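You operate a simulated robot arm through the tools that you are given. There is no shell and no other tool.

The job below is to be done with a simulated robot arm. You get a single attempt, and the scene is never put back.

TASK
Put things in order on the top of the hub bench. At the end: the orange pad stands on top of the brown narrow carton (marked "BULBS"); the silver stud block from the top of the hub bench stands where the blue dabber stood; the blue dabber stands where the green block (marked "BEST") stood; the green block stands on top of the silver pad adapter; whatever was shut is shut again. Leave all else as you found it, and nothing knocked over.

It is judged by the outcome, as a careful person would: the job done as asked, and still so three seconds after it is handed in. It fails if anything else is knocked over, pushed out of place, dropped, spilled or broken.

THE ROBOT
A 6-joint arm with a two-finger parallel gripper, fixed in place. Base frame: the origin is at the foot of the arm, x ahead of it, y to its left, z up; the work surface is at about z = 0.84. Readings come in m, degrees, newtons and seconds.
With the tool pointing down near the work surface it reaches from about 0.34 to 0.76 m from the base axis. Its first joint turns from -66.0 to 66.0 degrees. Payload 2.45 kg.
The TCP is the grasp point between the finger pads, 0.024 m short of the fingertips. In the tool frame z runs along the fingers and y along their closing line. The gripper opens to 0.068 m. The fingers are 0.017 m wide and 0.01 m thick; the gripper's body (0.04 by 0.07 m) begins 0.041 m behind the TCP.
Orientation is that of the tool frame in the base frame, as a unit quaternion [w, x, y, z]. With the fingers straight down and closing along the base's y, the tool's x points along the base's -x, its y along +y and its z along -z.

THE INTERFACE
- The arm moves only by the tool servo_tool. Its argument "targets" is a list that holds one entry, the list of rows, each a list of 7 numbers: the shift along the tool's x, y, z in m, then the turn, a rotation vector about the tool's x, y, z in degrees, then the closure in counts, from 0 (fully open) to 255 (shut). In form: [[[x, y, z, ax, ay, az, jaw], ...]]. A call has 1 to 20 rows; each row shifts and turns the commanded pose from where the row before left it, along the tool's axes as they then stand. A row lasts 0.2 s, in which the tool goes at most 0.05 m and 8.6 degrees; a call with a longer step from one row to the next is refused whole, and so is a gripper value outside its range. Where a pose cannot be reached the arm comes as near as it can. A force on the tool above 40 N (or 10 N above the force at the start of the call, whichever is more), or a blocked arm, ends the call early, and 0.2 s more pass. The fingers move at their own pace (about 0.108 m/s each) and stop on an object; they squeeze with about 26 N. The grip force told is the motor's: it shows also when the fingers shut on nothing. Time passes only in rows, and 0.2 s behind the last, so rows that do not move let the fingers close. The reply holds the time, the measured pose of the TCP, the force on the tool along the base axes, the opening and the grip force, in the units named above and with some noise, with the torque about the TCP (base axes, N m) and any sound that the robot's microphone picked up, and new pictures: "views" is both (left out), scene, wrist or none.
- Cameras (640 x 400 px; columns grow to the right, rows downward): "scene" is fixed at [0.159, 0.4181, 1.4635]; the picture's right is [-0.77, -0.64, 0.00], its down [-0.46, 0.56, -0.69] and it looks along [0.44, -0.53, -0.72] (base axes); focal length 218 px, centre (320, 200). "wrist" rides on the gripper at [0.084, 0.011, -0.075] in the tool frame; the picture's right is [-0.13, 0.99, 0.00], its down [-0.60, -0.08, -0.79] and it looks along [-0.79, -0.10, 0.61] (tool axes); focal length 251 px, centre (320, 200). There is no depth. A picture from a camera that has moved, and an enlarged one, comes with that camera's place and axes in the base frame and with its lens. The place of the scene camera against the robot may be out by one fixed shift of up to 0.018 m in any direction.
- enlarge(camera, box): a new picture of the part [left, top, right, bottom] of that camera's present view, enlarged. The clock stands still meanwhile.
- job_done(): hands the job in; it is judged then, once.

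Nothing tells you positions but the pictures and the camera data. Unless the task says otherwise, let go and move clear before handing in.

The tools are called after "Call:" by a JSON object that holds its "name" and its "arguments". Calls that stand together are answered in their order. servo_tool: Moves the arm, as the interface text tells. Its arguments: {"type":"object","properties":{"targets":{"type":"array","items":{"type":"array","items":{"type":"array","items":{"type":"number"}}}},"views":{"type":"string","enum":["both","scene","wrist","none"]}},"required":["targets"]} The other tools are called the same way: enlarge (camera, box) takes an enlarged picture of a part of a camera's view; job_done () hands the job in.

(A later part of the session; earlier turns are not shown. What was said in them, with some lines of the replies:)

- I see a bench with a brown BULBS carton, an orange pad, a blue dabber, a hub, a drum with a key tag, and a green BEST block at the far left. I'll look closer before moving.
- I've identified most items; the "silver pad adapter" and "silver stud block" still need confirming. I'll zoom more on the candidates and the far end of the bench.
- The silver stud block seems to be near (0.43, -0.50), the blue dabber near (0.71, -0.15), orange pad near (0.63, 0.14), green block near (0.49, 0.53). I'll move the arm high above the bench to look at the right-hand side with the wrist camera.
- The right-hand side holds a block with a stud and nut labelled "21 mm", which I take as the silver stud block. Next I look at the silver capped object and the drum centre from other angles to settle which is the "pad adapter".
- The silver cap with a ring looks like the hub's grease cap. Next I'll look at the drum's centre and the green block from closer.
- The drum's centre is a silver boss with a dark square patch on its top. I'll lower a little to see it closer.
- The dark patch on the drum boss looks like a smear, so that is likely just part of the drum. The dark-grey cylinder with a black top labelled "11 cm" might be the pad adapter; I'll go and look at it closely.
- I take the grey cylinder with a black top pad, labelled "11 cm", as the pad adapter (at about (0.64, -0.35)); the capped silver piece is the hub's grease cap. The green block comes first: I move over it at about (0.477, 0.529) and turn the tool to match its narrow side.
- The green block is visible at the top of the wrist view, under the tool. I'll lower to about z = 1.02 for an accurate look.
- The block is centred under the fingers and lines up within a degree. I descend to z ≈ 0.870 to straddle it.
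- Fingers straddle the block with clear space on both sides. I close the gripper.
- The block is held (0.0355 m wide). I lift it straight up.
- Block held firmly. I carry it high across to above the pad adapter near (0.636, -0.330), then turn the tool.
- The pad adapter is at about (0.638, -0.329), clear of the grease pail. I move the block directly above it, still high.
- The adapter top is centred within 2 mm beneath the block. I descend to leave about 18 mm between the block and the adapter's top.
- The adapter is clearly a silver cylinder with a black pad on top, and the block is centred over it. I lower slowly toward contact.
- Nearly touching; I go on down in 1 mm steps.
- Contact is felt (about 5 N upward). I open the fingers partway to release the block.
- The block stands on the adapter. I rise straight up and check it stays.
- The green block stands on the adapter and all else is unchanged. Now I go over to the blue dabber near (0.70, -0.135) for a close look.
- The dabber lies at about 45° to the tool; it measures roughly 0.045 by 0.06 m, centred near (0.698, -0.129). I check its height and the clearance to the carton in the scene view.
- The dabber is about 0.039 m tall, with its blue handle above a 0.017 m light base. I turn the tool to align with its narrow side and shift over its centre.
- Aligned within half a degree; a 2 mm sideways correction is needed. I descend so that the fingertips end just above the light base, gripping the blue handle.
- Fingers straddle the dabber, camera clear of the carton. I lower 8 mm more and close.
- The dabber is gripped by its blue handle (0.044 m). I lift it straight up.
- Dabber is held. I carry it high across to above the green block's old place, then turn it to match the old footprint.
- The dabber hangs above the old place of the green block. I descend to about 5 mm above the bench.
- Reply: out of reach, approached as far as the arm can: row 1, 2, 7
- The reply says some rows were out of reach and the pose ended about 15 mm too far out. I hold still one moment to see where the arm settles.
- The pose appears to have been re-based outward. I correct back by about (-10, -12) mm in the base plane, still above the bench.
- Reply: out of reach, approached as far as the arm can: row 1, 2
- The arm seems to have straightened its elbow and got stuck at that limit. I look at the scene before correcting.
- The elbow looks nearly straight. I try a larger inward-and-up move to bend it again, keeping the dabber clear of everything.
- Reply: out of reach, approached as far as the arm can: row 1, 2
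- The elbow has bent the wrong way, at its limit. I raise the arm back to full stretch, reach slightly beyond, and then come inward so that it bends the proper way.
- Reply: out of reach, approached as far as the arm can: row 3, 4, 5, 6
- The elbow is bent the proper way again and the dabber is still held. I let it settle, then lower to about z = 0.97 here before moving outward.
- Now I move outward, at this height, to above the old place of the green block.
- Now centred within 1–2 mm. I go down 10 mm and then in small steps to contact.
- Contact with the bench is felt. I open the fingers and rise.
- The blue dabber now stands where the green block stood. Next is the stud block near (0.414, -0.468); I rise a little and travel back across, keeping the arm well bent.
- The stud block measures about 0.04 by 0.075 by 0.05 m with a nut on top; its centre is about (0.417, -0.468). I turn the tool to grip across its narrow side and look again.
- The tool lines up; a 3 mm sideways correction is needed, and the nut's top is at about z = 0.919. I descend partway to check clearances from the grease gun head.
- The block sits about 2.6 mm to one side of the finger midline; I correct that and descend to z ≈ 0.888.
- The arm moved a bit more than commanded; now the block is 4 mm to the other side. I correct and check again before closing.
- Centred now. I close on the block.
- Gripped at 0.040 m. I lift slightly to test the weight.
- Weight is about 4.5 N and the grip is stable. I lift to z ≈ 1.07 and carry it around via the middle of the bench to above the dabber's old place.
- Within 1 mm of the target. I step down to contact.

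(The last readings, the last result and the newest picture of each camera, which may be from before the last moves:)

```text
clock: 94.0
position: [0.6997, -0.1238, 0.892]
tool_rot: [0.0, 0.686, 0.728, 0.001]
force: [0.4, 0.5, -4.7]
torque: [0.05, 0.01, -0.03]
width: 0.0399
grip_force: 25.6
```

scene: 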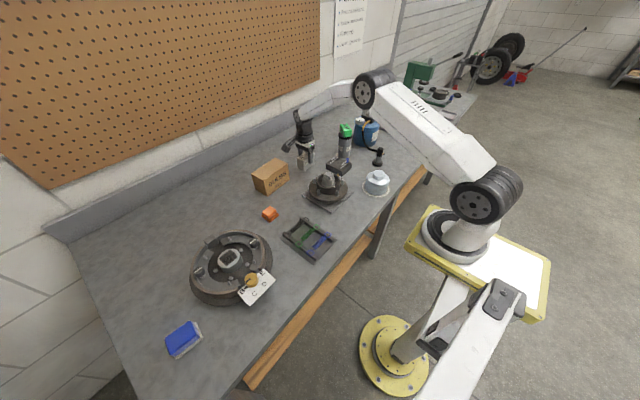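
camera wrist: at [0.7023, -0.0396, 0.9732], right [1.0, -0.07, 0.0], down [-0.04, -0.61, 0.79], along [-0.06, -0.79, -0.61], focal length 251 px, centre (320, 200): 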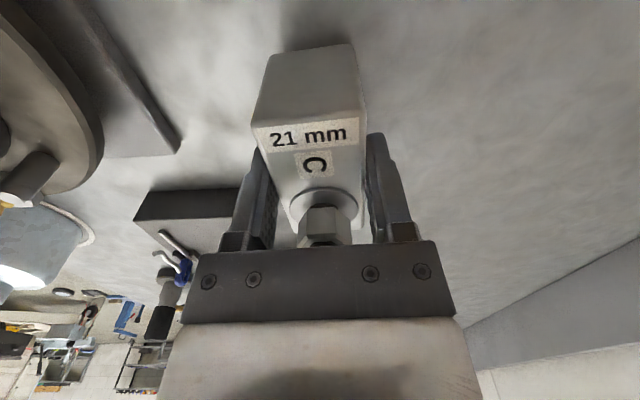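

Call:
{"name": "servo_tool", "arguments": {"targets": [[[0, 0, 0.001, 0, 0, 0, 255], [0, 0, 0, 0, 0, 0, 255]]], "views": "wrist"}}

```text
clock: 94.6
position: [0.699, -0.1246, 0.8899]
tool_rot: [0.0, 0.686, 0.728, 0.0]
force: [-0.1, -0.1, -3.6]
torque: [0.01, -0.02, 0.0]
width: 0.0397
grip_force: 25.8
camera wrist: at [0.7038, -0.0397, 0.9653], right [1.0, -0.07, 0.0], down [-0.04, -0.61, 0.79], along [-0.06, -0.79, -0.61], focal length 251 px, centre (320, 200)
```

wrist: 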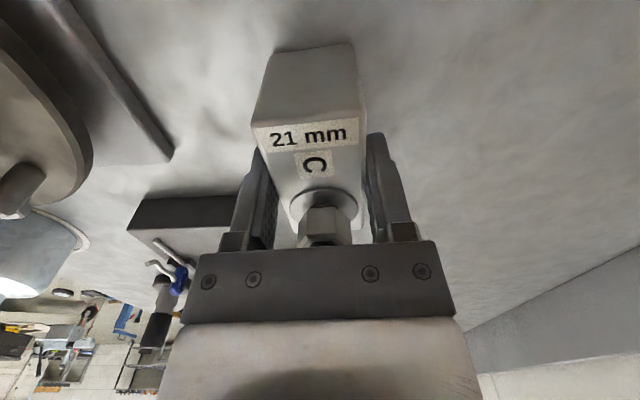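

Call:
{"name": "servo_tool", "arguments": {"targets": [[[-0.0005, -0.0015, 0.0005, 0, 0, 0, 255], [0, 0, 0, 0, 0, 0, 255]]], "views": "none"}}

Call:
{"name": "servo_tool", "arguments": {"targets": [[[0, 0, 0.001, 0, 0, 0, 255], [0, 0, 0, 0, 0, 0, 255]]], "views": "none"}}

```text
clock: 95.2
position: [0.6972, -0.1245, 0.8904]
tool_rot: [0.001, 0.686, 0.728, 0.001]
force: [1.2, 0.3, -0.3]
torque: [-0.04, -0.01, 0.0]
width: 0.04
grip_force: 25.7
```

```text
clock: 95.8
position: [0.6962, -0.124, 0.8902]
tool_rot: [0.001, 0.686, 0.728, 0.001]
force: [-1.2, 2.8, 15.7]
torque: [0.3, 0.38, -0.01]
width: 0.0401
grip_force: 26.2
```

Firm contact with the bench. I ease off slightly and release.

Call:
{"name": "servo_tool", "arguments": {"targets": [[[0, 0, -0.001, 0, 0, 0, 255], [0, 0, 0, 0, 0, 0, 80], [0, 0, 0, 0, 0, 0, 30], [0, 0, 0, 0, 0, 0, 30]]], "views": "wrist"}}

Call:
{"name": "servo_tool", "arguments": {"targets": [[[0, 0, -0.01, 0, 0, 0, 30], [0, 0, -0.025, 0, 0, 0, 30], [0, 0, -0.035, 0, 0, 0, 30], [0, 0, -0.04, 0, 0, 0, 30], [0, 0, -0.04, 0, 0, 0, 30]]], "views": "both"}}

Call:
{"name": "enlarge", "arguments": {"camera": "scene", "box": [255, 125, 355, 190]}}

```text
clock: 96.8
position: [0.6967, -0.1247, 0.8902]
tool_rot: [-0.001, 0.686, 0.728, 0.0]
force: [1.1, -0.5, 1.0]
torque: [-0.02, 0.01, 0.01]
width: 0.06
grip_force: 0.0
camera wrist: at [0.7015, -0.0401, 0.9642], right [1.0, -0.07, 0.0], down [-0.04, -0.61, 0.79], along [-0.06, -0.79, -0.61], focal length 251 px, centre (320, 200)
```

wrist: 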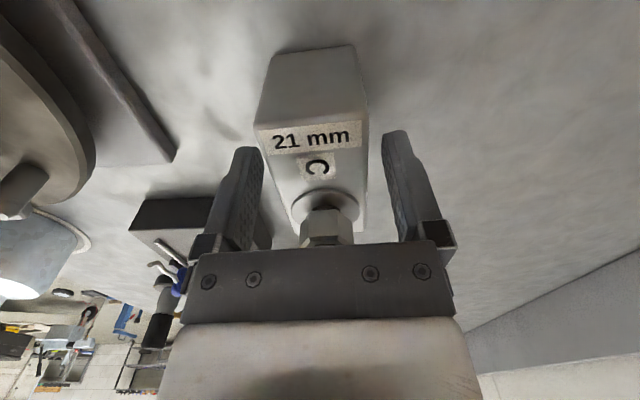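

```text
clock: 98.0
position: [0.6928, -0.1257, 1.0383]
tool_rot: [0.0, 0.687, 0.727, 0.001]
force: [0.2, -0.1, -1.3]
torque: [-0.01, 0.01, 0.0]
width: 0.0599
grip_force: 0.1
camera wrist: at [0.6984, -0.0409, 1.1136], right [1.0, -0.07, 0.0], down [-0.04, -0.61, 0.79], along [-0.06, -0.79, -0.61], focal length 251 px, centre (320, 200)
```

scene: 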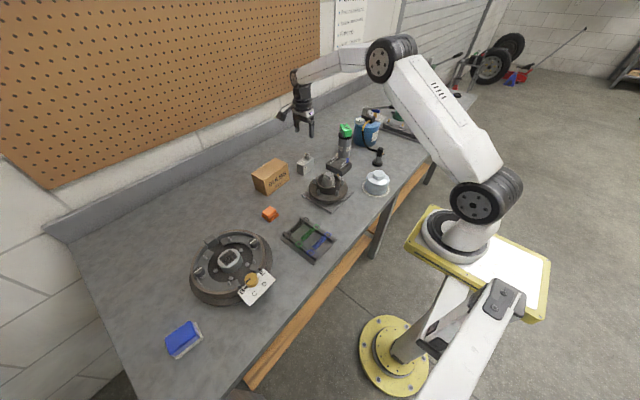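
wrist: 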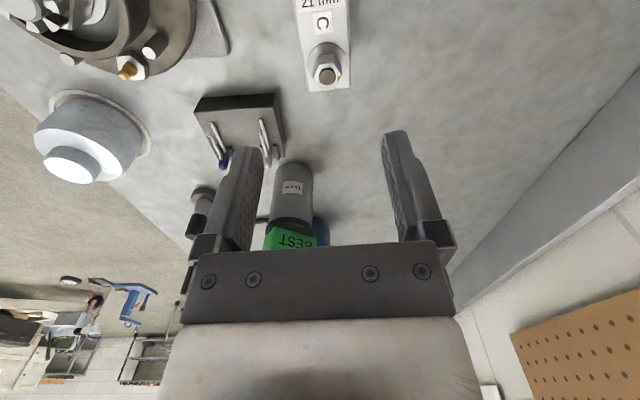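

```text
6.15 times, centred on (305, 158) of scene
camera zoom: at [0.159, 0.4181, 1.4635], right [-0.77, -0.64, 0.0], down [-0.46, 0.56, -0.69], along [0.44, -0.53, -0.72], focal length 1339 px, centre (412, 462)
```

zoom: 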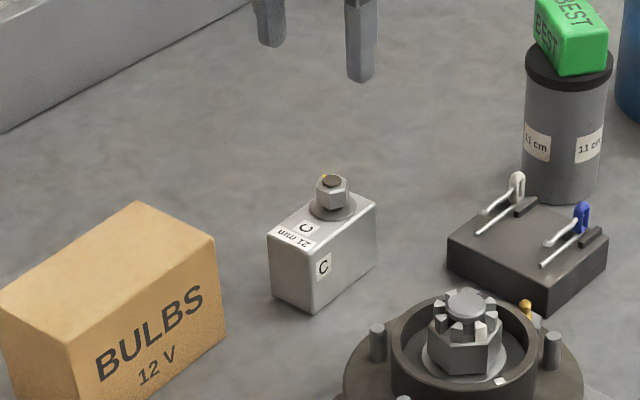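

The stud block stands where the dabber stood. Now I go to the orange pad near (0.615, 0.151).

Call:
{"name": "servo_tool", "arguments": {"targets": [[[0.0468, -0.0103, 0, 0, 0, 0, 0], [0.0468, -0.0103, 0, 0, 0, 0, 0], [0.0468, -0.0103, 0, 0, 0, 0, 0], [0.0468, -0.0103, 0, 0, 0, 0, 0], [0.0468, -0.0103, 0, 0, 0, 0, 0], [0.0468, -0.0103, 0, 0, 0, 0, 0], [0, 0, 0, 0, 0, 0, 0]]], "views": "both"}}

Call:
{"name": "enlarge", "arguments": {"camera": "wrist", "box": [240, 0, 400, 100]}}

Call:
{"name": "enlarge", "arguments": {"camera": "scene", "box": [250, 195, 290, 230]}}

```text
clock: 99.6
position: [0.6183, 0.1518, 1.041]
tool_rot: [0.0, 0.686, 0.727, 0.001]
force: [0.2, 0.0, 1.0]
torque: [0.01, -0.01, -0.03]
width: 0.0681
grip_force: 0.0
camera wrist: at [0.6236, 0.2365, 1.115], right [1.0, -0.07, 0.0], down [-0.04, -0.61, 0.79], along [-0.06, -0.79, -0.61], focal length 251 px, centre (320, 200)
```

scene: 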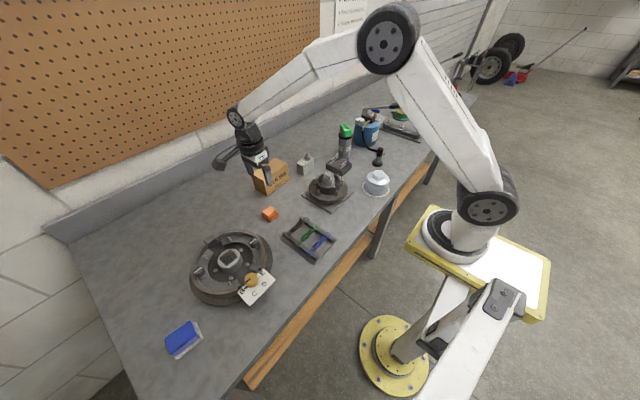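
wrist: 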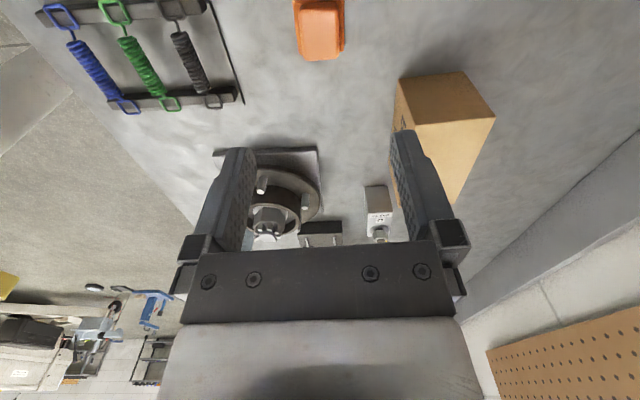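

```text
4.00 times, centred on (320, 50) of wrist
camera zoom: at [0.6236, 0.2365, 1.115], right [1.0, -0.07, 0.0], down [-0.04, -0.61, 0.79], along [-0.06, -0.79, -0.61], focal length 1006 px, centre (320, 800)
```

zoom: 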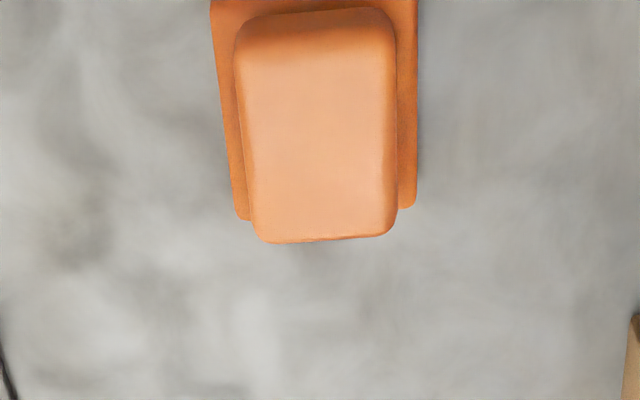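

```text
11.43 times, centred on (270, 212) of scene
camera zoom: at [0.159, 0.4181, 1.4635], right [-0.77, -0.64, 0.0], down [-0.46, 0.56, -0.69], along [0.44, -0.53, -0.72], focal length 2487 px, centre (891, 57)
```

zoom: 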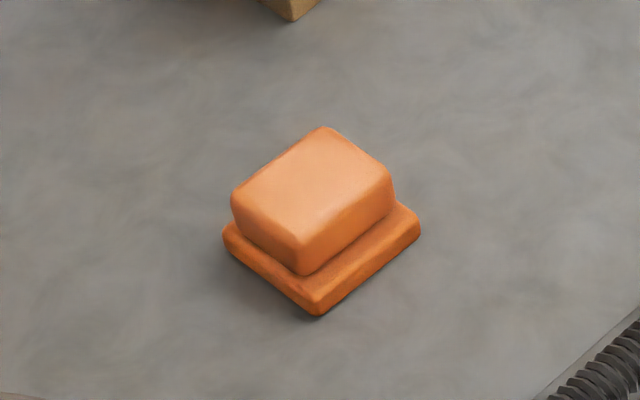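

The orange pad is nearly aligned with the tool (about 4° off); its upper block is about 0.032 m wide with a thin wider flange below. I also measure the carton from here.

Call:
{"name": "enlarge", "arguments": {"camera": "wrist", "box": [370, 60, 510, 210]}}

```text
2.67 times, centred on (440, 135) of wrist
camera zoom: at [0.6236, 0.2365, 1.115], right [1.0, -0.07, 0.0], down [-0.04, -0.61, 0.79], along [-0.06, -0.79, -0.61], focal length 670 px, centre (0, 373)
```

zoom: 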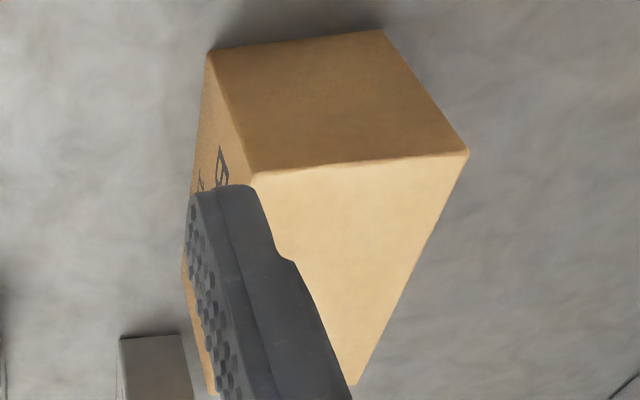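

The carton's top runs from about (0.70, 0.09) to (0.778, -0.038) at z ≈ 0.92. I rotate 3.8° and descend partway over the orange pad.

Call:
{"name": "servo_tool", "arguments": {"targets": [[[0, 0, 0.02, 0, 0, 3.8, 20], [0, 0, 0.035, 0, 0, 0, 20], [0, 0, 0.035, 0, 0, 0, 20], [0, 0, 0.02, 0, 0, 0, 20], [0, 0, 0, 0, 0, 0, 20]]], "views": "both"}}

Call:
{"name": "enlarge", "arguments": {"camera": "wrist", "box": [230, 30, 410, 180]}}

```text
clock: 100.8
position: [0.6195, 0.152, 0.9277]
tool_rot: [0.0, 0.71, 0.704, 0.001]
force: [0.4, -0.2, -0.4]
torque: [0.02, 0.01, 0.04]
width: 0.0626
grip_force: 0.0
camera wrist: at [0.631, 0.2348, 1.0035], right [0.99, -0.14, 0.0], down [-0.08, -0.6, 0.79], along [-0.11, -0.79, -0.61], focal length 251 px, centre (320, 200)
```

scene: 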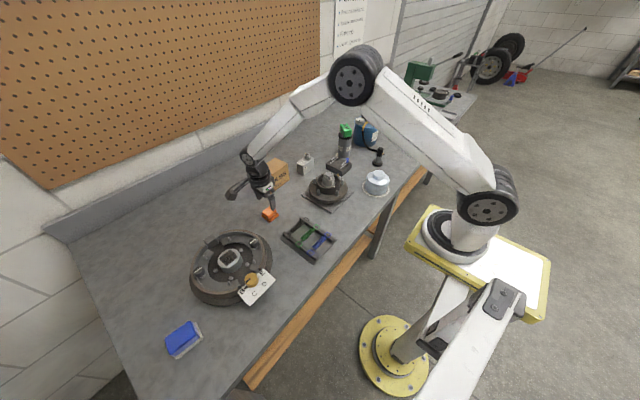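
wrist: 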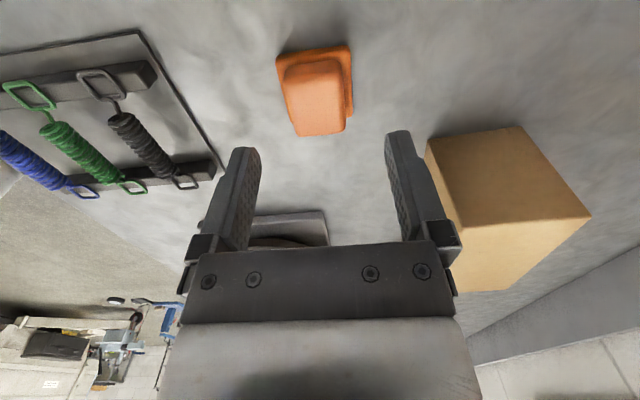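

```text
2.67 times, centred on (320, 105) of wrist
camera zoom: at [0.631, 0.2348, 1.0035], right [0.99, -0.14, 0.0], down [-0.08, -0.6, 0.79], along [-0.11, -0.79, -0.61], focal length 670 px, centre (320, 453)
```

zoom: 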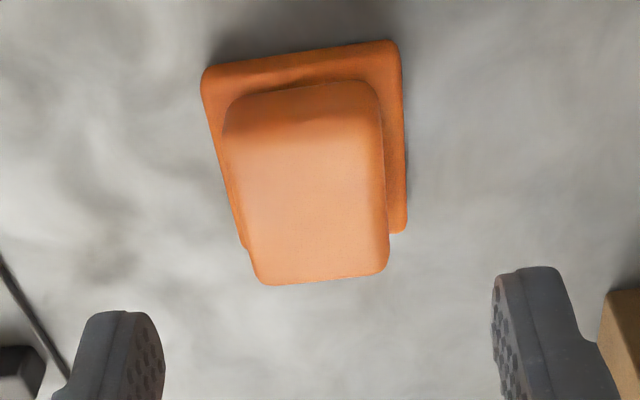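

The pad is centred lengthwise and 2.3 mm to one side. I correct and descend to z ≈ 0.876, so the fingertips stay just above the flange.

Call:
{"name": "servo_tool", "arguments": {"targets": [[[0, -0.0023, 0, 0, 0, 0, 20], [0, 0, 0.02, 0, 0, 0, 20], [0, 0, 0.02, 0, 0, 0, 20], [0, 0, 0.011, 0, 0, 0, 20], [0, 0, 0, 0, 0, 0, 20]]], "views": "both"}}

Call:
{"name": "enlarge", "arguments": {"camera": "wrist", "box": [230, 60, 410, 210]}}

Call:
{"name": "enlarge", "arguments": {"camera": "scene", "box": [230, 170, 310, 230]}}

```text
clock: 102.0
position: [0.6156, 0.1522, 0.8775]
tool_rot: [0.0, 0.709, 0.705, 0.0]
force: [0.4, 0.0, 0.7]
torque: [-0.02, -0.02, 0.0]
width: 0.0629
grip_force: 0.1
camera wrist: at [0.6275, 0.2359, 0.9523], right [0.99, -0.14, 0.0], down [-0.08, -0.6, 0.79], along [-0.11, -0.79, -0.61], focal length 251 px, centre (320, 200)
```

scene: 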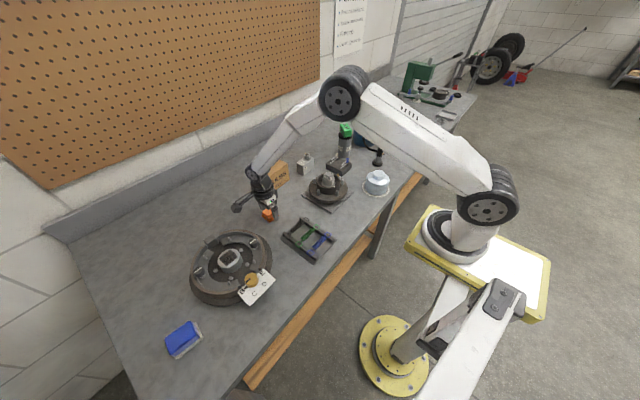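
wrist: 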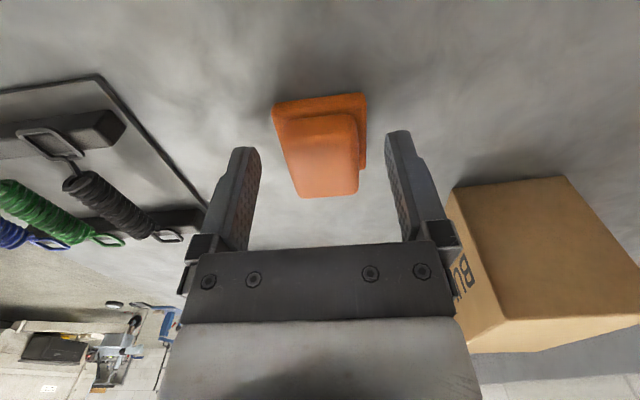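

```text
2.67 times, centred on (320, 135) of wrist
camera zoom: at [0.6275, 0.2359, 0.9523], right [0.99, -0.14, 0.0], down [-0.08, -0.6, 0.79], along [-0.11, -0.79, -0.61], focal length 670 px, centre (320, 373)
```

zoom: 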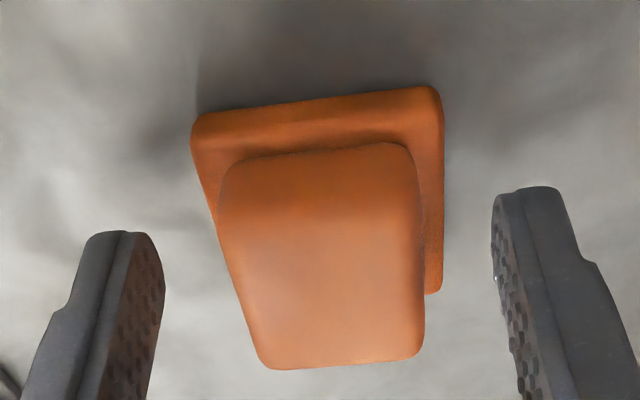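

```text
6.67 times, centred on (270, 200) of scene
camera zoom: at [0.159, 0.4181, 1.4635], right [-0.77, -0.64, 0.0], down [-0.46, 0.56, -0.69], along [0.44, -0.53, -0.72], focal length 1451 px, centre (653, 200)
```

zoom: 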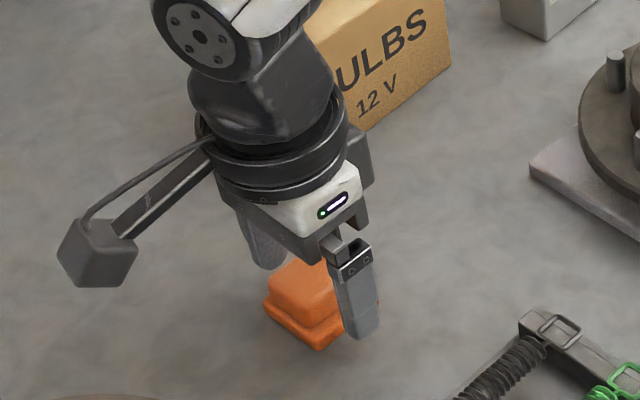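

Good; 1.5 mm off centre is fine. I close on the orange pad.

Call:
{"name": "servo_tool", "arguments": {"targets": [[[0, 0.001, 0, 0, 0, 0, 100], [0, 0, 0, 0, 0, 0, 255], [0, 0, 0, 0, 0, 0, 255], [0, 0, 0, 0, 0, 0, 255]]], "views": "wrist"}}

Call:
{"name": "enlarge", "arguments": {"camera": "wrist", "box": [230, 60, 410, 210]}}

```text
clock: 103.0
position: [0.617, 0.1522, 0.8778]
tool_rot: [0.0, 0.709, 0.705, 0.0]
force: [0.5, 0.8, 0.8]
torque: [-0.01, 0.0, 0.07]
width: 0.0329
grip_force: 25.9
camera wrist: at [0.6282, 0.2364, 0.9529], right [0.99, -0.14, 0.0], down [-0.08, -0.6, 0.79], along [-0.11, -0.79, -0.61], focal length 251 px, centre (320, 200)
```

wrist: 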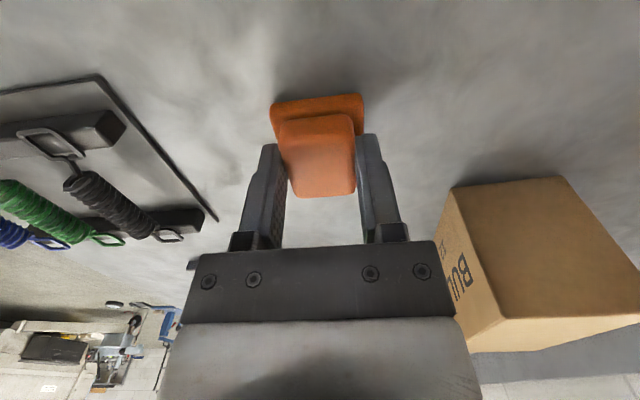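

```text
2.67 times, centred on (320, 135) of wrist
camera zoom: at [0.6282, 0.2364, 0.9529], right [0.99, -0.14, 0.0], down [-0.08, -0.6, 0.79], along [-0.11, -0.79, -0.61], focal length 670 px, centre (320, 373)
```

zoom: 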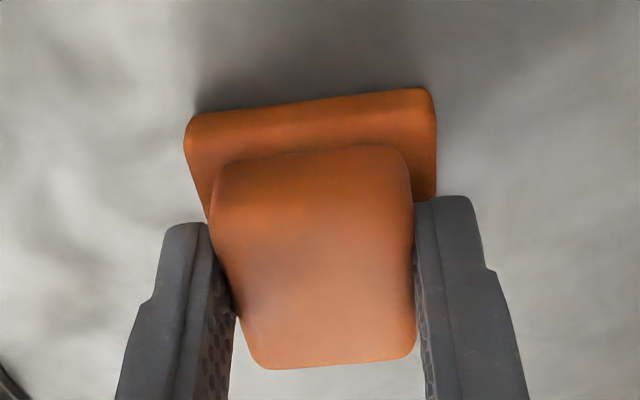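

Held (0.033 m). I lift to about z = 0.995.

Call:
{"name": "servo_tool", "arguments": {"targets": [[[0, 0, -0.01, 0, 0, 0, 255], [0, 0, -0.03, 0, 0, 0, 255], [0, 0, -0.04, 0, 0, 0, 255], [0, 0, -0.037, 0, 0, 0, 255], [0, 0, 0, 0, 0, 0, 255]]], "views": "wrist"}}

```text
clock: 104.2
position: [0.618, 0.1507, 0.9947]
tool_rot: [0.0, 0.71, 0.704, 0.0]
force: [-0.2, -0.9, 0.1]
torque: [0.01, -0.03, 0.0]
width: 0.0331
grip_force: 25.8
camera wrist: at [0.6288, 0.2349, 1.0693], right [0.99, -0.14, 0.0], down [-0.08, -0.6, 0.79], along [-0.11, -0.79, -0.61], focal length 251 px, centre (320, 200)
```

wrist: 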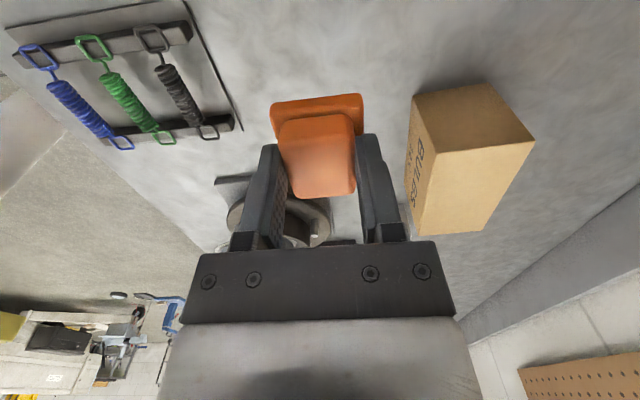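

Call:
{"name": "enlarge", "arguments": {"camera": "wrist", "box": [390, 70, 550, 245]}}

```text
2.29 times, centred on (470, 158) of wrist
camera zoom: at [0.6288, 0.2349, 1.0693], right [0.99, -0.14, 0.0], down [-0.08, -0.6, 0.79], along [-0.11, -0.79, -0.61], focal length 575 px, centre (-23, 297)
```

zoom: 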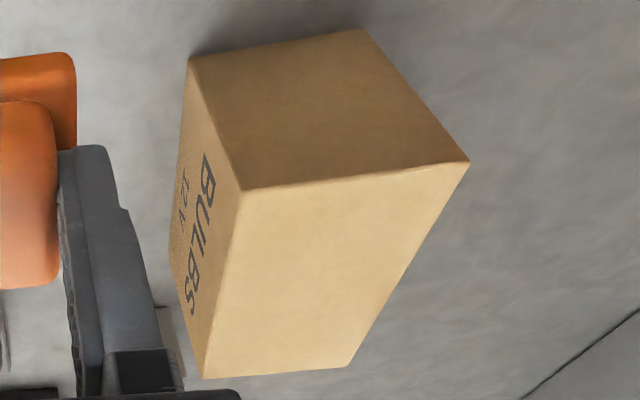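

The carton's top centre is about (0.741, 0.025), z ≈ 0.92. I carry the pad over it at this height, staying within reach.

Call:
{"name": "servo_tool", "arguments": {"targets": [[[-0.0307, 0.03, 0, 0, 0, 0, 255], [-0.0307, 0.03, 0, 0, 0, 0, 255], [-0.0307, 0.03, 0, 0, 0, 0, 255], [-0.0307, 0.0295, 0, 0, 0, 0, 255], [0, 0, 0, 0, 0, 0, 255], [0, 0, 0, 0, 0, 0, 255]]], "views": "both"}}

Call:
{"name": "enlarge", "arguments": {"camera": "wrist", "box": [220, 30, 420, 210]}}

Call:
{"name": "enlarge", "arguments": {"camera": "scene", "box": [230, 130, 320, 200]}}

```text
clock: 105.6
position: [0.7353, 0.0284, 0.9946]
tool_rot: [0.001, 0.709, 0.705, 0.0]
force: [0.4, 0.0, -0.3]
torque: [-0.01, 0.0, -0.01]
width: 0.0329
grip_force: 26.0
camera wrist: at [0.7457, 0.1117, 1.0704], right [0.99, -0.14, 0.0], down [-0.08, -0.6, 0.79], along [-0.11, -0.79, -0.61], focal length 251 px, centre (320, 200)
```

scene: 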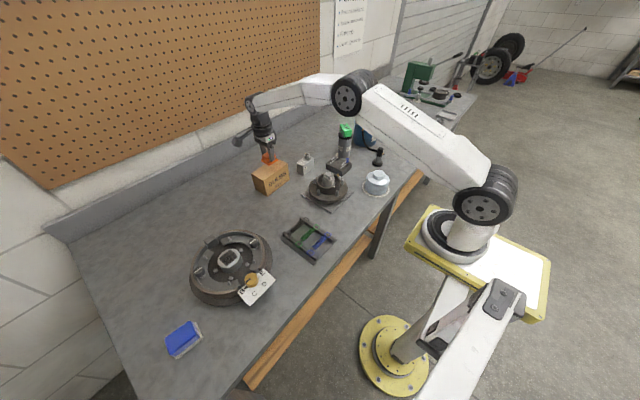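
wrist: 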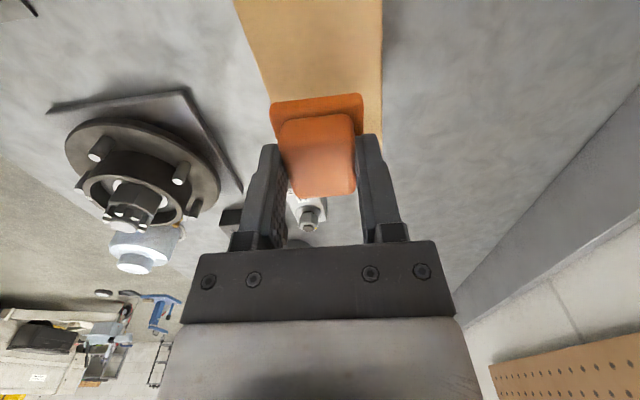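

```text
2.22 times, centred on (320, 120) of wrist
camera zoom: at [0.7457, 0.1117, 1.0704], right [0.99, -0.14, 0.0], down [-0.08, -0.6, 0.79], along [-0.11, -0.79, -0.61], focal length 559 px, centre (320, 378)
```

zoom: 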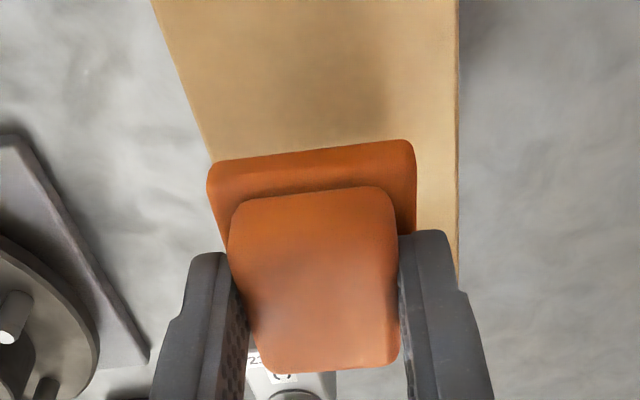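

```text
5.71 times, centred on (275, 165) of scene
camera zoom: at [0.159, 0.4181, 1.4635], right [-0.77, -0.64, 0.0], down [-0.46, 0.56, -0.69], along [0.44, -0.53, -0.72], focal length 1243 px, centre (577, 400)
```

zoom: 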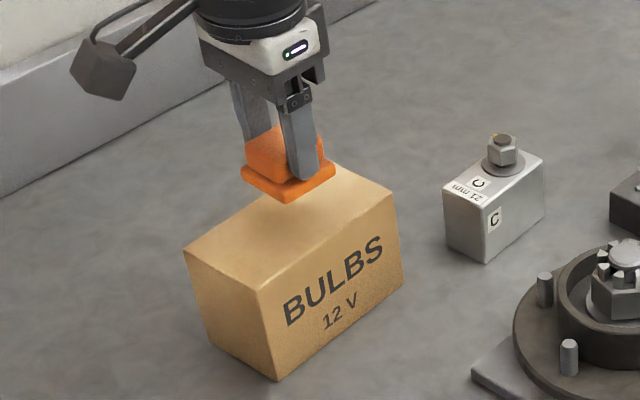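

The pad is well within the carton's top. I lower toward it.

Call:
{"name": "servo_tool", "arguments": {"targets": [[[0, 0, 0.012, 0, 0, 0, 255], [0, 0, 0.012, 0, 0, 0, 255], [0, 0, 0.006, 0, 0, 0, 255], [0, 0, 0, 0, 0, 0, 255]]], "views": "wrist"}}

Call:
{"name": "enlarge", "arguments": {"camera": "scene", "box": [230, 130, 320, 200]}}

```text
clock: 106.6
position: [0.7351, 0.0284, 0.9649]
tool_rot: [0.0, 0.71, 0.704, 0.0]
force: [-0.2, 0.2, -1.1]
torque: [0.03, 0.01, -0.01]
width: 0.0328
grip_force: 26.1
camera wrist: at [0.7467, 0.1124, 1.0405], right [0.99, -0.14, 0.0], down [-0.08, -0.6, 0.79], along [-0.11, -0.79, -0.61], focal length 251 px, centre (320, 200)
```

wrist: 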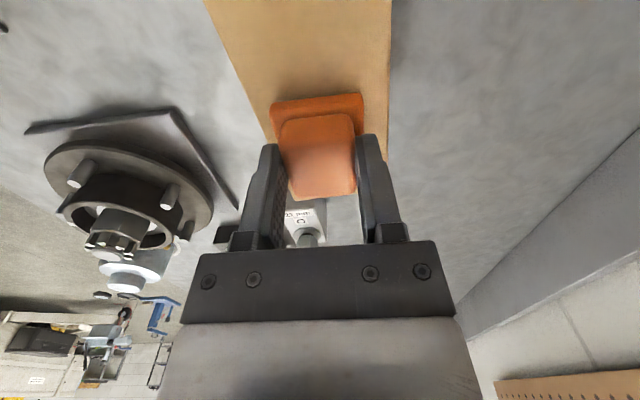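

```text
5.71 times, centred on (275, 165) of scene
camera zoom: at [0.159, 0.4181, 1.4635], right [-0.77, -0.64, 0.0], down [-0.46, 0.56, -0.69], along [0.44, -0.53, -0.72], focal length 1243 px, centre (577, 400)
```

zoom: 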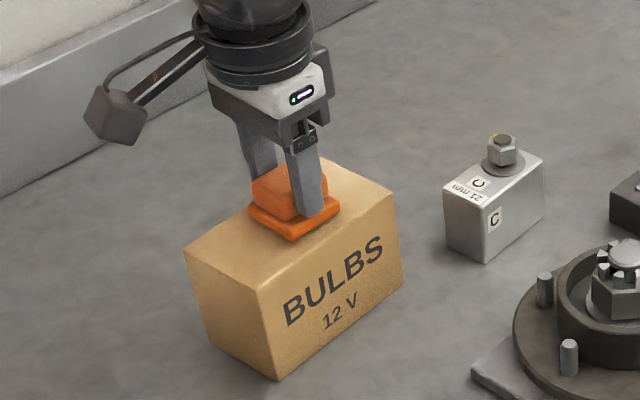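

Call:
{"name": "servo_tool", "arguments": {"targets": [[[0, 0, 0.0015, 0, 0, 0, 255], [0, 0, 0.001, 0, 0, 0, 255]]], "views": "none"}}

Call:
{"name": "servo_tool", "arguments": {"targets": [[[0, 0, 0.001, 0, 0, 0, 255], [0, 0, 0.001, 0, 0, 0, 255]]], "views": "none"}}

Call:
{"name": "servo_tool", "arguments": {"targets": [[[0, 0, 0.001, 0, 0, 0, 255], [0, 0, 0, 0, 0, 0, 255]]], "views": "wrist"}}

```text
clock: 107.2
position: [0.7347, 0.0288, 0.9626]
tool_rot: [0.0, 0.709, 0.705, 0.0]
force: [0.0, 0.3, -0.6]
torque: [0.0, -0.02, -0.01]
width: 0.0328
grip_force: 26.3
```

```text
clock: 107.8
position: [0.7366, 0.029, 0.9621]
tool_rot: [0.001, 0.71, 0.704, 0.0]
force: [-4.9, -2.3, 10.6]
torque: [-0.12, 0.24, -0.02]
width: 0.0328
grip_force: 25.5
```

```text
clock: 108.4
position: [0.7365, 0.0296, 0.9623]
tool_rot: [0.002, 0.71, 0.704, 0.001]
force: [-6.5, -1.7, 19.6]
torque: [-0.14, 0.33, -0.01]
width: 0.0327
grip_force: 25.9
camera wrist: at [0.7476, 0.1125, 1.0376], right [0.99, -0.14, 0.0], down [-0.09, -0.6, 0.79], along [-0.11, -0.79, -0.61], focal length 251 px, centre (320, 200)
```

wrist: 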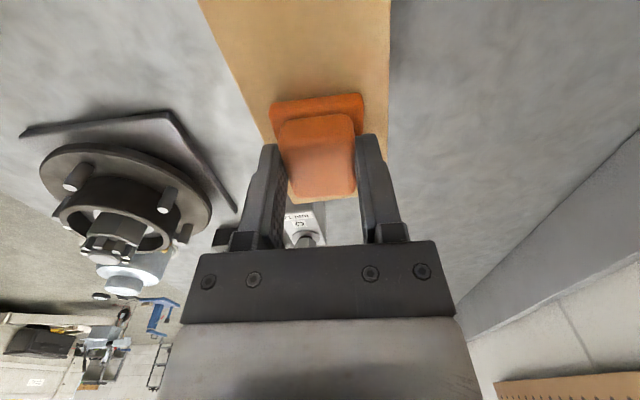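

Contact is firm (20 N); I ease up 1.8 mm so as not to push the carton, then check the force.

Call:
{"name": "servo_tool", "arguments": {"targets": [[[0, 0, -0.0018, 0, 0, 0, 255], [0, 0, 0, 0, 0, 0, 255]]], "views": "none"}}

```text
clock: 109.0
position: [0.7358, 0.0279, 0.9635]
tool_rot: [0.001, 0.71, 0.704, 0.001]
force: [2.4, 0.3, 17.3]
torque: [-0.03, -0.07, 0.02]
width: 0.0327
grip_force: 26.2
```

Call:
{"name": "servo_tool", "arguments": {"targets": [[[0, 0, -0.0012, 0, 0, 0, 255], [0, 0, 0, 0, 0, 0, 255]]], "views": "none"}}

```text
clock: 109.6
position: [0.7361, 0.0287, 0.9624]
tool_rot: [0.001, 0.71, 0.704, 0.0]
force: [6.1, -0.4, 8.8]
torque: [0.04, -0.33, 0.0]
width: 0.0331
grip_force: 25.6
```

Call:
{"name": "servo_tool", "arguments": {"targets": [[[0, 0, -0.001, 0, 0, 0, 255], [0, 0, 0, 0, 0, 0, 255]]], "views": "both"}}

Call:
{"name": "enlarge", "arguments": {"camera": "scene", "box": [230, 130, 320, 200]}}

```text
clock: 110.2
position: [0.7346, 0.0288, 0.9628]
tool_rot: [-0.001, 0.71, 0.705, -0.002]
force: [1.0, 0.0, 5.1]
torque: [0.04, -0.08, 0.01]
width: 0.033
grip_force: 26.0
camera wrist: at [0.7466, 0.1125, 1.0376], right [0.99, -0.14, 0.0], down [-0.08, -0.6, 0.79], along [-0.11, -0.79, -0.61], focal length 251 px, centre (320, 200)
```

scene: 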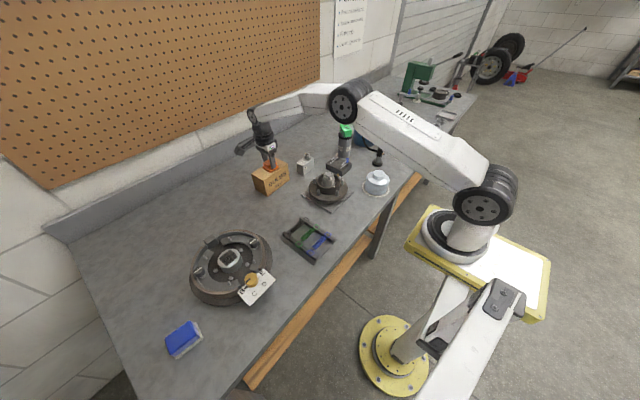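
wrist: 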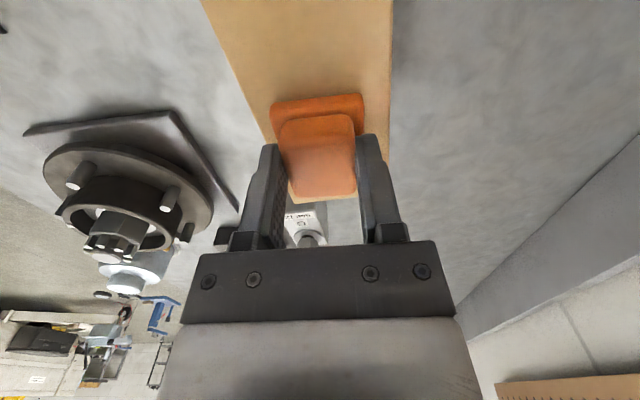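

```text
5.71 times, centred on (275, 165) of scene
camera zoom: at [0.1589, 0.4181, 1.4635], right [-0.77, -0.64, 0.0], down [-0.46, 0.56, -0.69], along [0.44, -0.53, -0.72], focal length 1243 px, centre (577, 400)
```

zoom: 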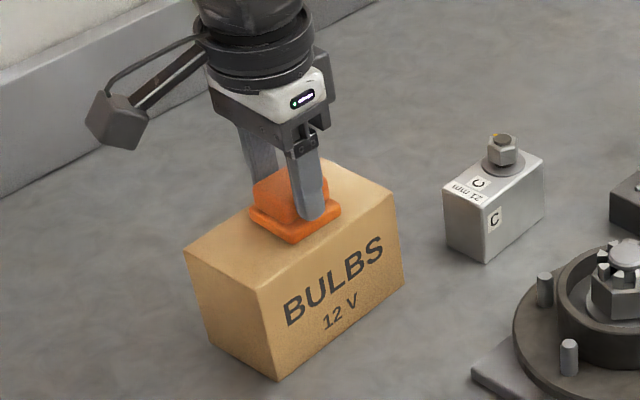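

Force is now small and the carton has not moved. I release and rise straight up.

Call:
{"name": "servo_tool", "arguments": {"targets": [[[0, 0, 0, 0, 0, 0, 100], [0, 0, 0, 0, 0, 0, 60], [0, 0, 0, 0, 0, 0, 60]]], "views": "wrist"}}

Call:
{"name": "servo_tool", "arguments": {"targets": [[[0, 0, -0.01, 0, 0, 0, 60], [0, 0, -0.015, 0, 0, 0, 60], [0, 0, -0.015, 0, 0, 0, 60]]], "views": "both"}}

Call:
{"name": "enlarge", "arguments": {"camera": "scene", "box": [230, 130, 320, 200]}}

```text
clock: 111.0
position: [0.7354, 0.0283, 0.9637]
tool_rot: [0.0, 0.709, 0.705, 0.0]
force: [0.5, 0.5, 0.3]
torque: [-0.02, -0.01, 0.01]
width: 0.0519
grip_force: 0.0
camera wrist: at [0.7471, 0.1124, 1.0383], right [0.99, -0.14, 0.0], down [-0.08, -0.6, 0.79], along [-0.11, -0.79, -0.61], focal length 251 px, centre (320, 200)
```

wrist: 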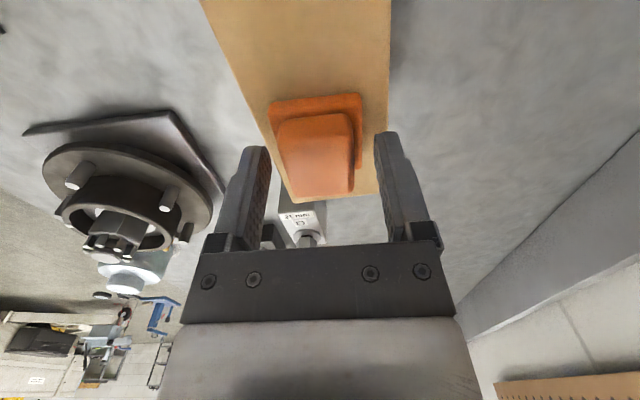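

```text
clock: 111.8
position: [0.7357, 0.0267, 1.0048]
tool_rot: [-0.001, 0.71, 0.704, 0.0]
force: [0.0, -0.2, 0.2]
torque: [-0.01, 0.01, -0.02]
width: 0.052
grip_force: 0.0
camera wrist: at [0.7465, 0.1115, 1.0802], right [0.99, -0.14, 0.0], down [-0.08, -0.6, 0.79], along [-0.11, -0.79, -0.61], focal length 251 px, centre (320, 200)
```

scene: 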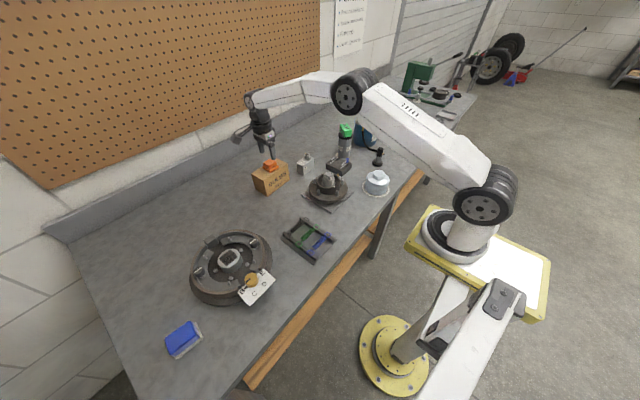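
wrist: 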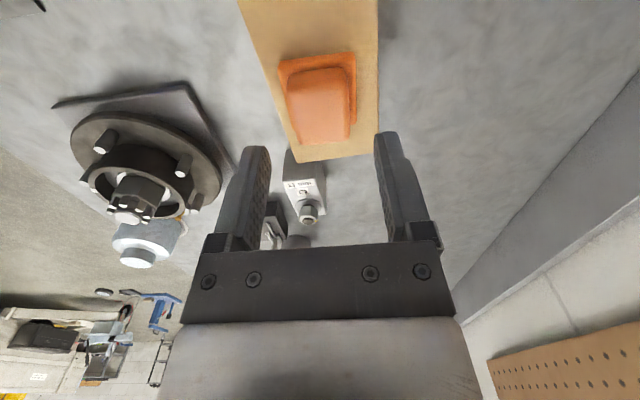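

```text
5.71 times, centred on (275, 165) of scene
camera zoom: at [0.159, 0.4181, 1.4635], right [-0.77, -0.64, 0.0], down [-0.46, 0.56, -0.69], along [0.44, -0.53, -0.72], focal length 1243 px, centre (577, 400)
```

zoom: 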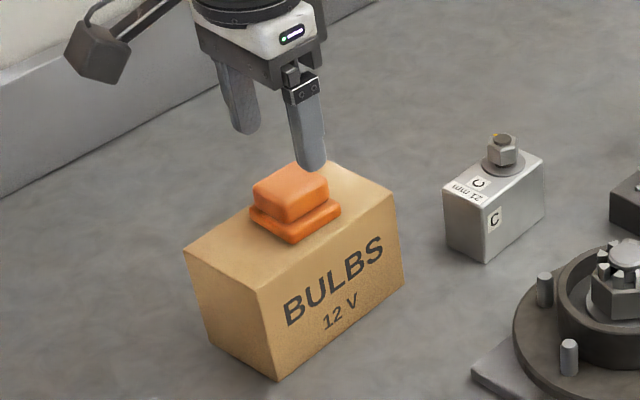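

All four items are placed. I withdraw inward and up, to a pose like the start, and check the whole scene.

Call:
{"name": "servo_tool", "arguments": {"targets": [[[0, -0.02, -0.03, 0, 0, 0, 60], [0, -0.035, -0.03, 0, 0, 0, 60], [0, -0.035, -0.03, 0, 0, 0, 60], [0, -0.035, -0.03, 0, 0, 0, 60], [0, -0.035, -0.03, 0, 0, 0, 0], [0, -0.04, 0, 0, 0, 0, 0], [0, -0.04, 0, 0, 0, 0, 0], [0, -0.04, 0, 0, 0, 0, 0], [0, -0.02, 0, 0, 0, 0, 0], [0, 0, 0, 0, 0, 0, 0]]], "views": "both"}}

Call:
{"name": "enlarge", "arguments": {"camera": "scene", "box": [240, 110, 440, 235]}}

Call:
{"name": "enlarge", "arguments": {"camera": "scene", "box": [150, 220, 350, 365]}}

Call:
{"name": "enlarge", "arguments": {"camera": "scene", "box": [340, 60, 480, 150]}}

```text
clock: 114.0
position: [0.4362, 0.0299, 1.1547]
tool_rot: [0.0, 0.71, 0.704, 0.0]
force: [-0.3, -0.7, -0.2]
torque: [0.03, 0.01, 0.0]
width: 0.0677
grip_force: 0.0
camera wrist: at [0.4475, 0.1142, 1.23], right [0.99, -0.14, 0.0], down [-0.08, -0.6, 0.79], along [-0.11, -0.79, -0.61], focal length 251 px, centre (320, 200)
```

scene: 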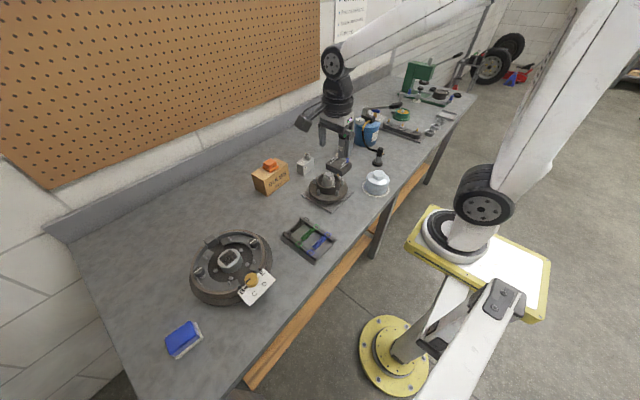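
wrist: 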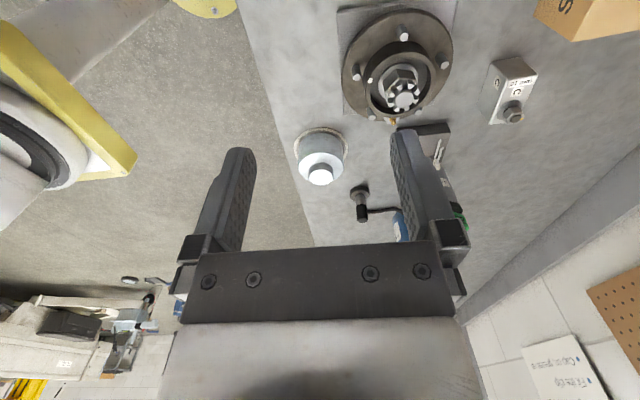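

```text
3.20 times, centred on (340, 172) of scene
camera zoom: at [0.159, 0.4181, 1.4635], right [-0.77, -0.64, 0.0], down [-0.46, 0.56, -0.69], along [0.44, -0.53, -0.72], focal length 696 px, centre (256, 288)
```

zoom: 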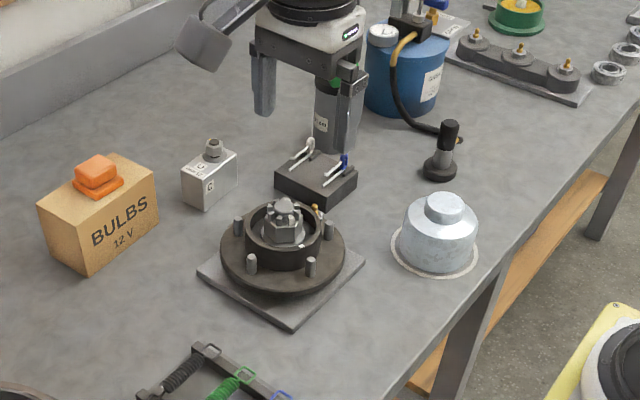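

```text
2.76 times, centred on (250, 292) of scene
camera zoom: at [0.159, 0.4181, 1.4635], right [-0.77, -0.64, 0.0], down [-0.46, 0.56, -0.69], along [0.44, -0.53, -0.72], focal length 600 px, centre (513, -55)
```

zoom: 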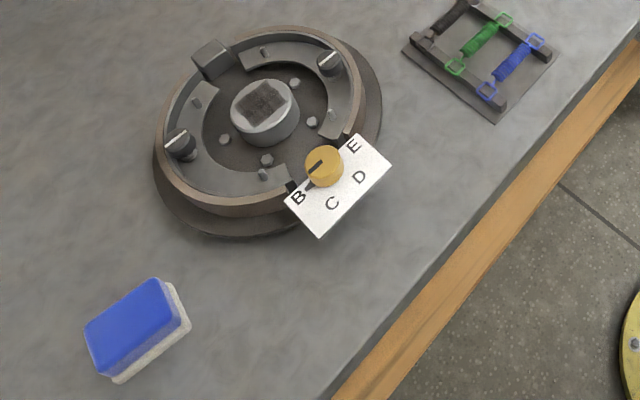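

```text
4.44 times, centred on (410, 105) of scene
camera zoom: at [0.159, 0.4181, 1.4635], right [-0.77, -0.64, 0.0], down [-0.46, 0.56, -0.69], along [0.44, -0.53, -0.72], focal length 967 px, centre (-80, 622)
```

zoom: 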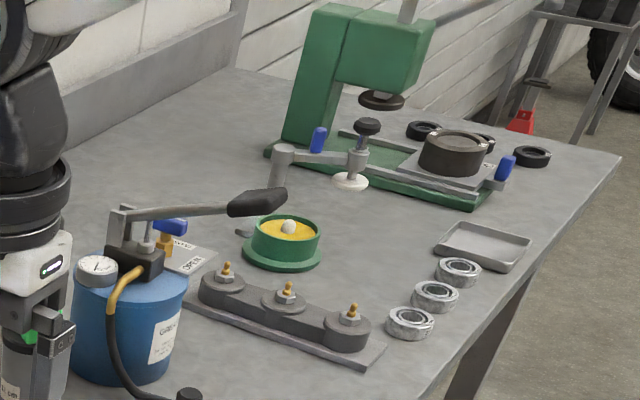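

Everything else looks unchanged. I shift the arm aside once to see the green block again before handing in.

Call:
{"name": "servo_tool", "arguments": {"targets": [[[0.045, 0, 0, 0, 0, 0, 0], [0.045, 0, 0, 0, 0, 0, 0], [0.045, 0, 0, 0, 0, 0, 0], [0.045, 0, 0, 0, 0, 0, 0], [0, 0, 0, 0, 0, 0, 0]]], "views": "scene"}}

Call:
{"name": "enlarge", "arguments": {"camera": "scene", "box": [240, 110, 440, 235]}}

```text
clock: 115.2
position: [0.4345, 0.2125, 1.1517]
tool_rot: [0.0, 0.709, 0.705, -0.001]
force: [0.3, 0.4, 0.3]
torque: [-0.01, -0.01, 0.0]
width: 0.0678
grip_force: 0.0
```

scene: 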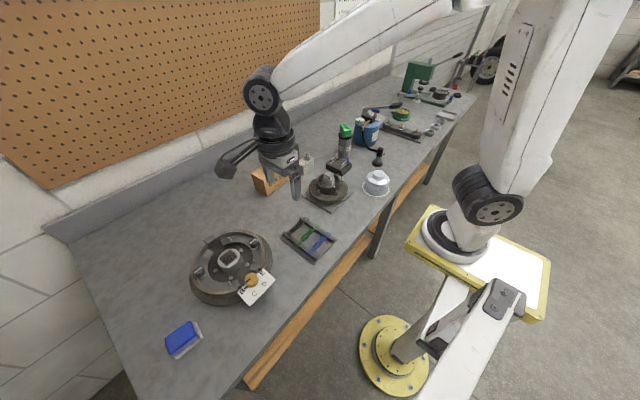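

```text
3.20 times, centred on (340, 172) of scene
camera zoom: at [0.159, 0.4181, 1.4635], right [-0.77, -0.64, 0.0], down [-0.46, 0.56, -0.69], along [0.44, -0.53, -0.72], focal length 696 px, centre (256, 288)
```

zoom: 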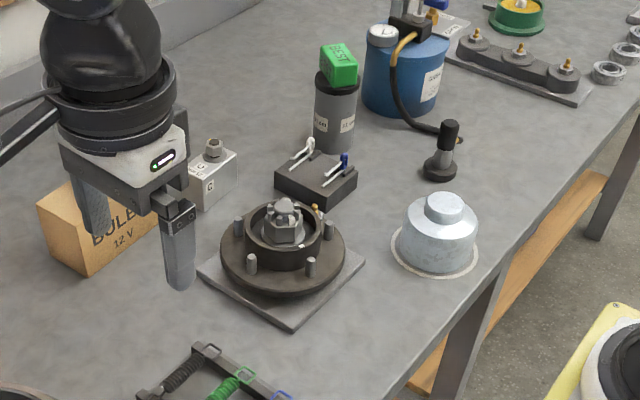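

The orange pad is on the carton and the stud block stands where the dabber stood. The dabber stands where the green block stood, and the green block is on the silver pad adapter. Nothing else looks moved, nothing shut was opened, and the gripper is empty and clear, so I hand in.

Call:
{"name": "job_done", "arguments": {}}

```text
The job is handed in.
```

The four moves are done and the job is handed in. No result has come back to me.

- **Orange pad:** it stands on the carton marked "BULBS". The carton did not move when I set the pad down.
- **Stud block:** it stands upright where the blue dabber was, within about 2 mm by my measurements, with its nut untouched.
- **Blue dabber:** it stands where the green block was, turned to match the block's old position, within about 2 mm.
- **Green block:** it stands on top of the pad adapter and was still in place in the last picture.

**Pad adapter:** nothing on the bench is labelled "pad adapter". I took it to be the silver-grey cylinder with a black pad on top, labelled "11 cm". The other silver piece, with the knob, I took to be the hub's grease cap and left alone.

The arm got stuck fully stretched while carrying the dabber. I raised it, brought it back in and carried on, and nothing was touched.

I opened nothing, so nothing needed shutting again. In the last pictures nothing else on the bench looked moved, and the gripper was empty and clear of the bench.
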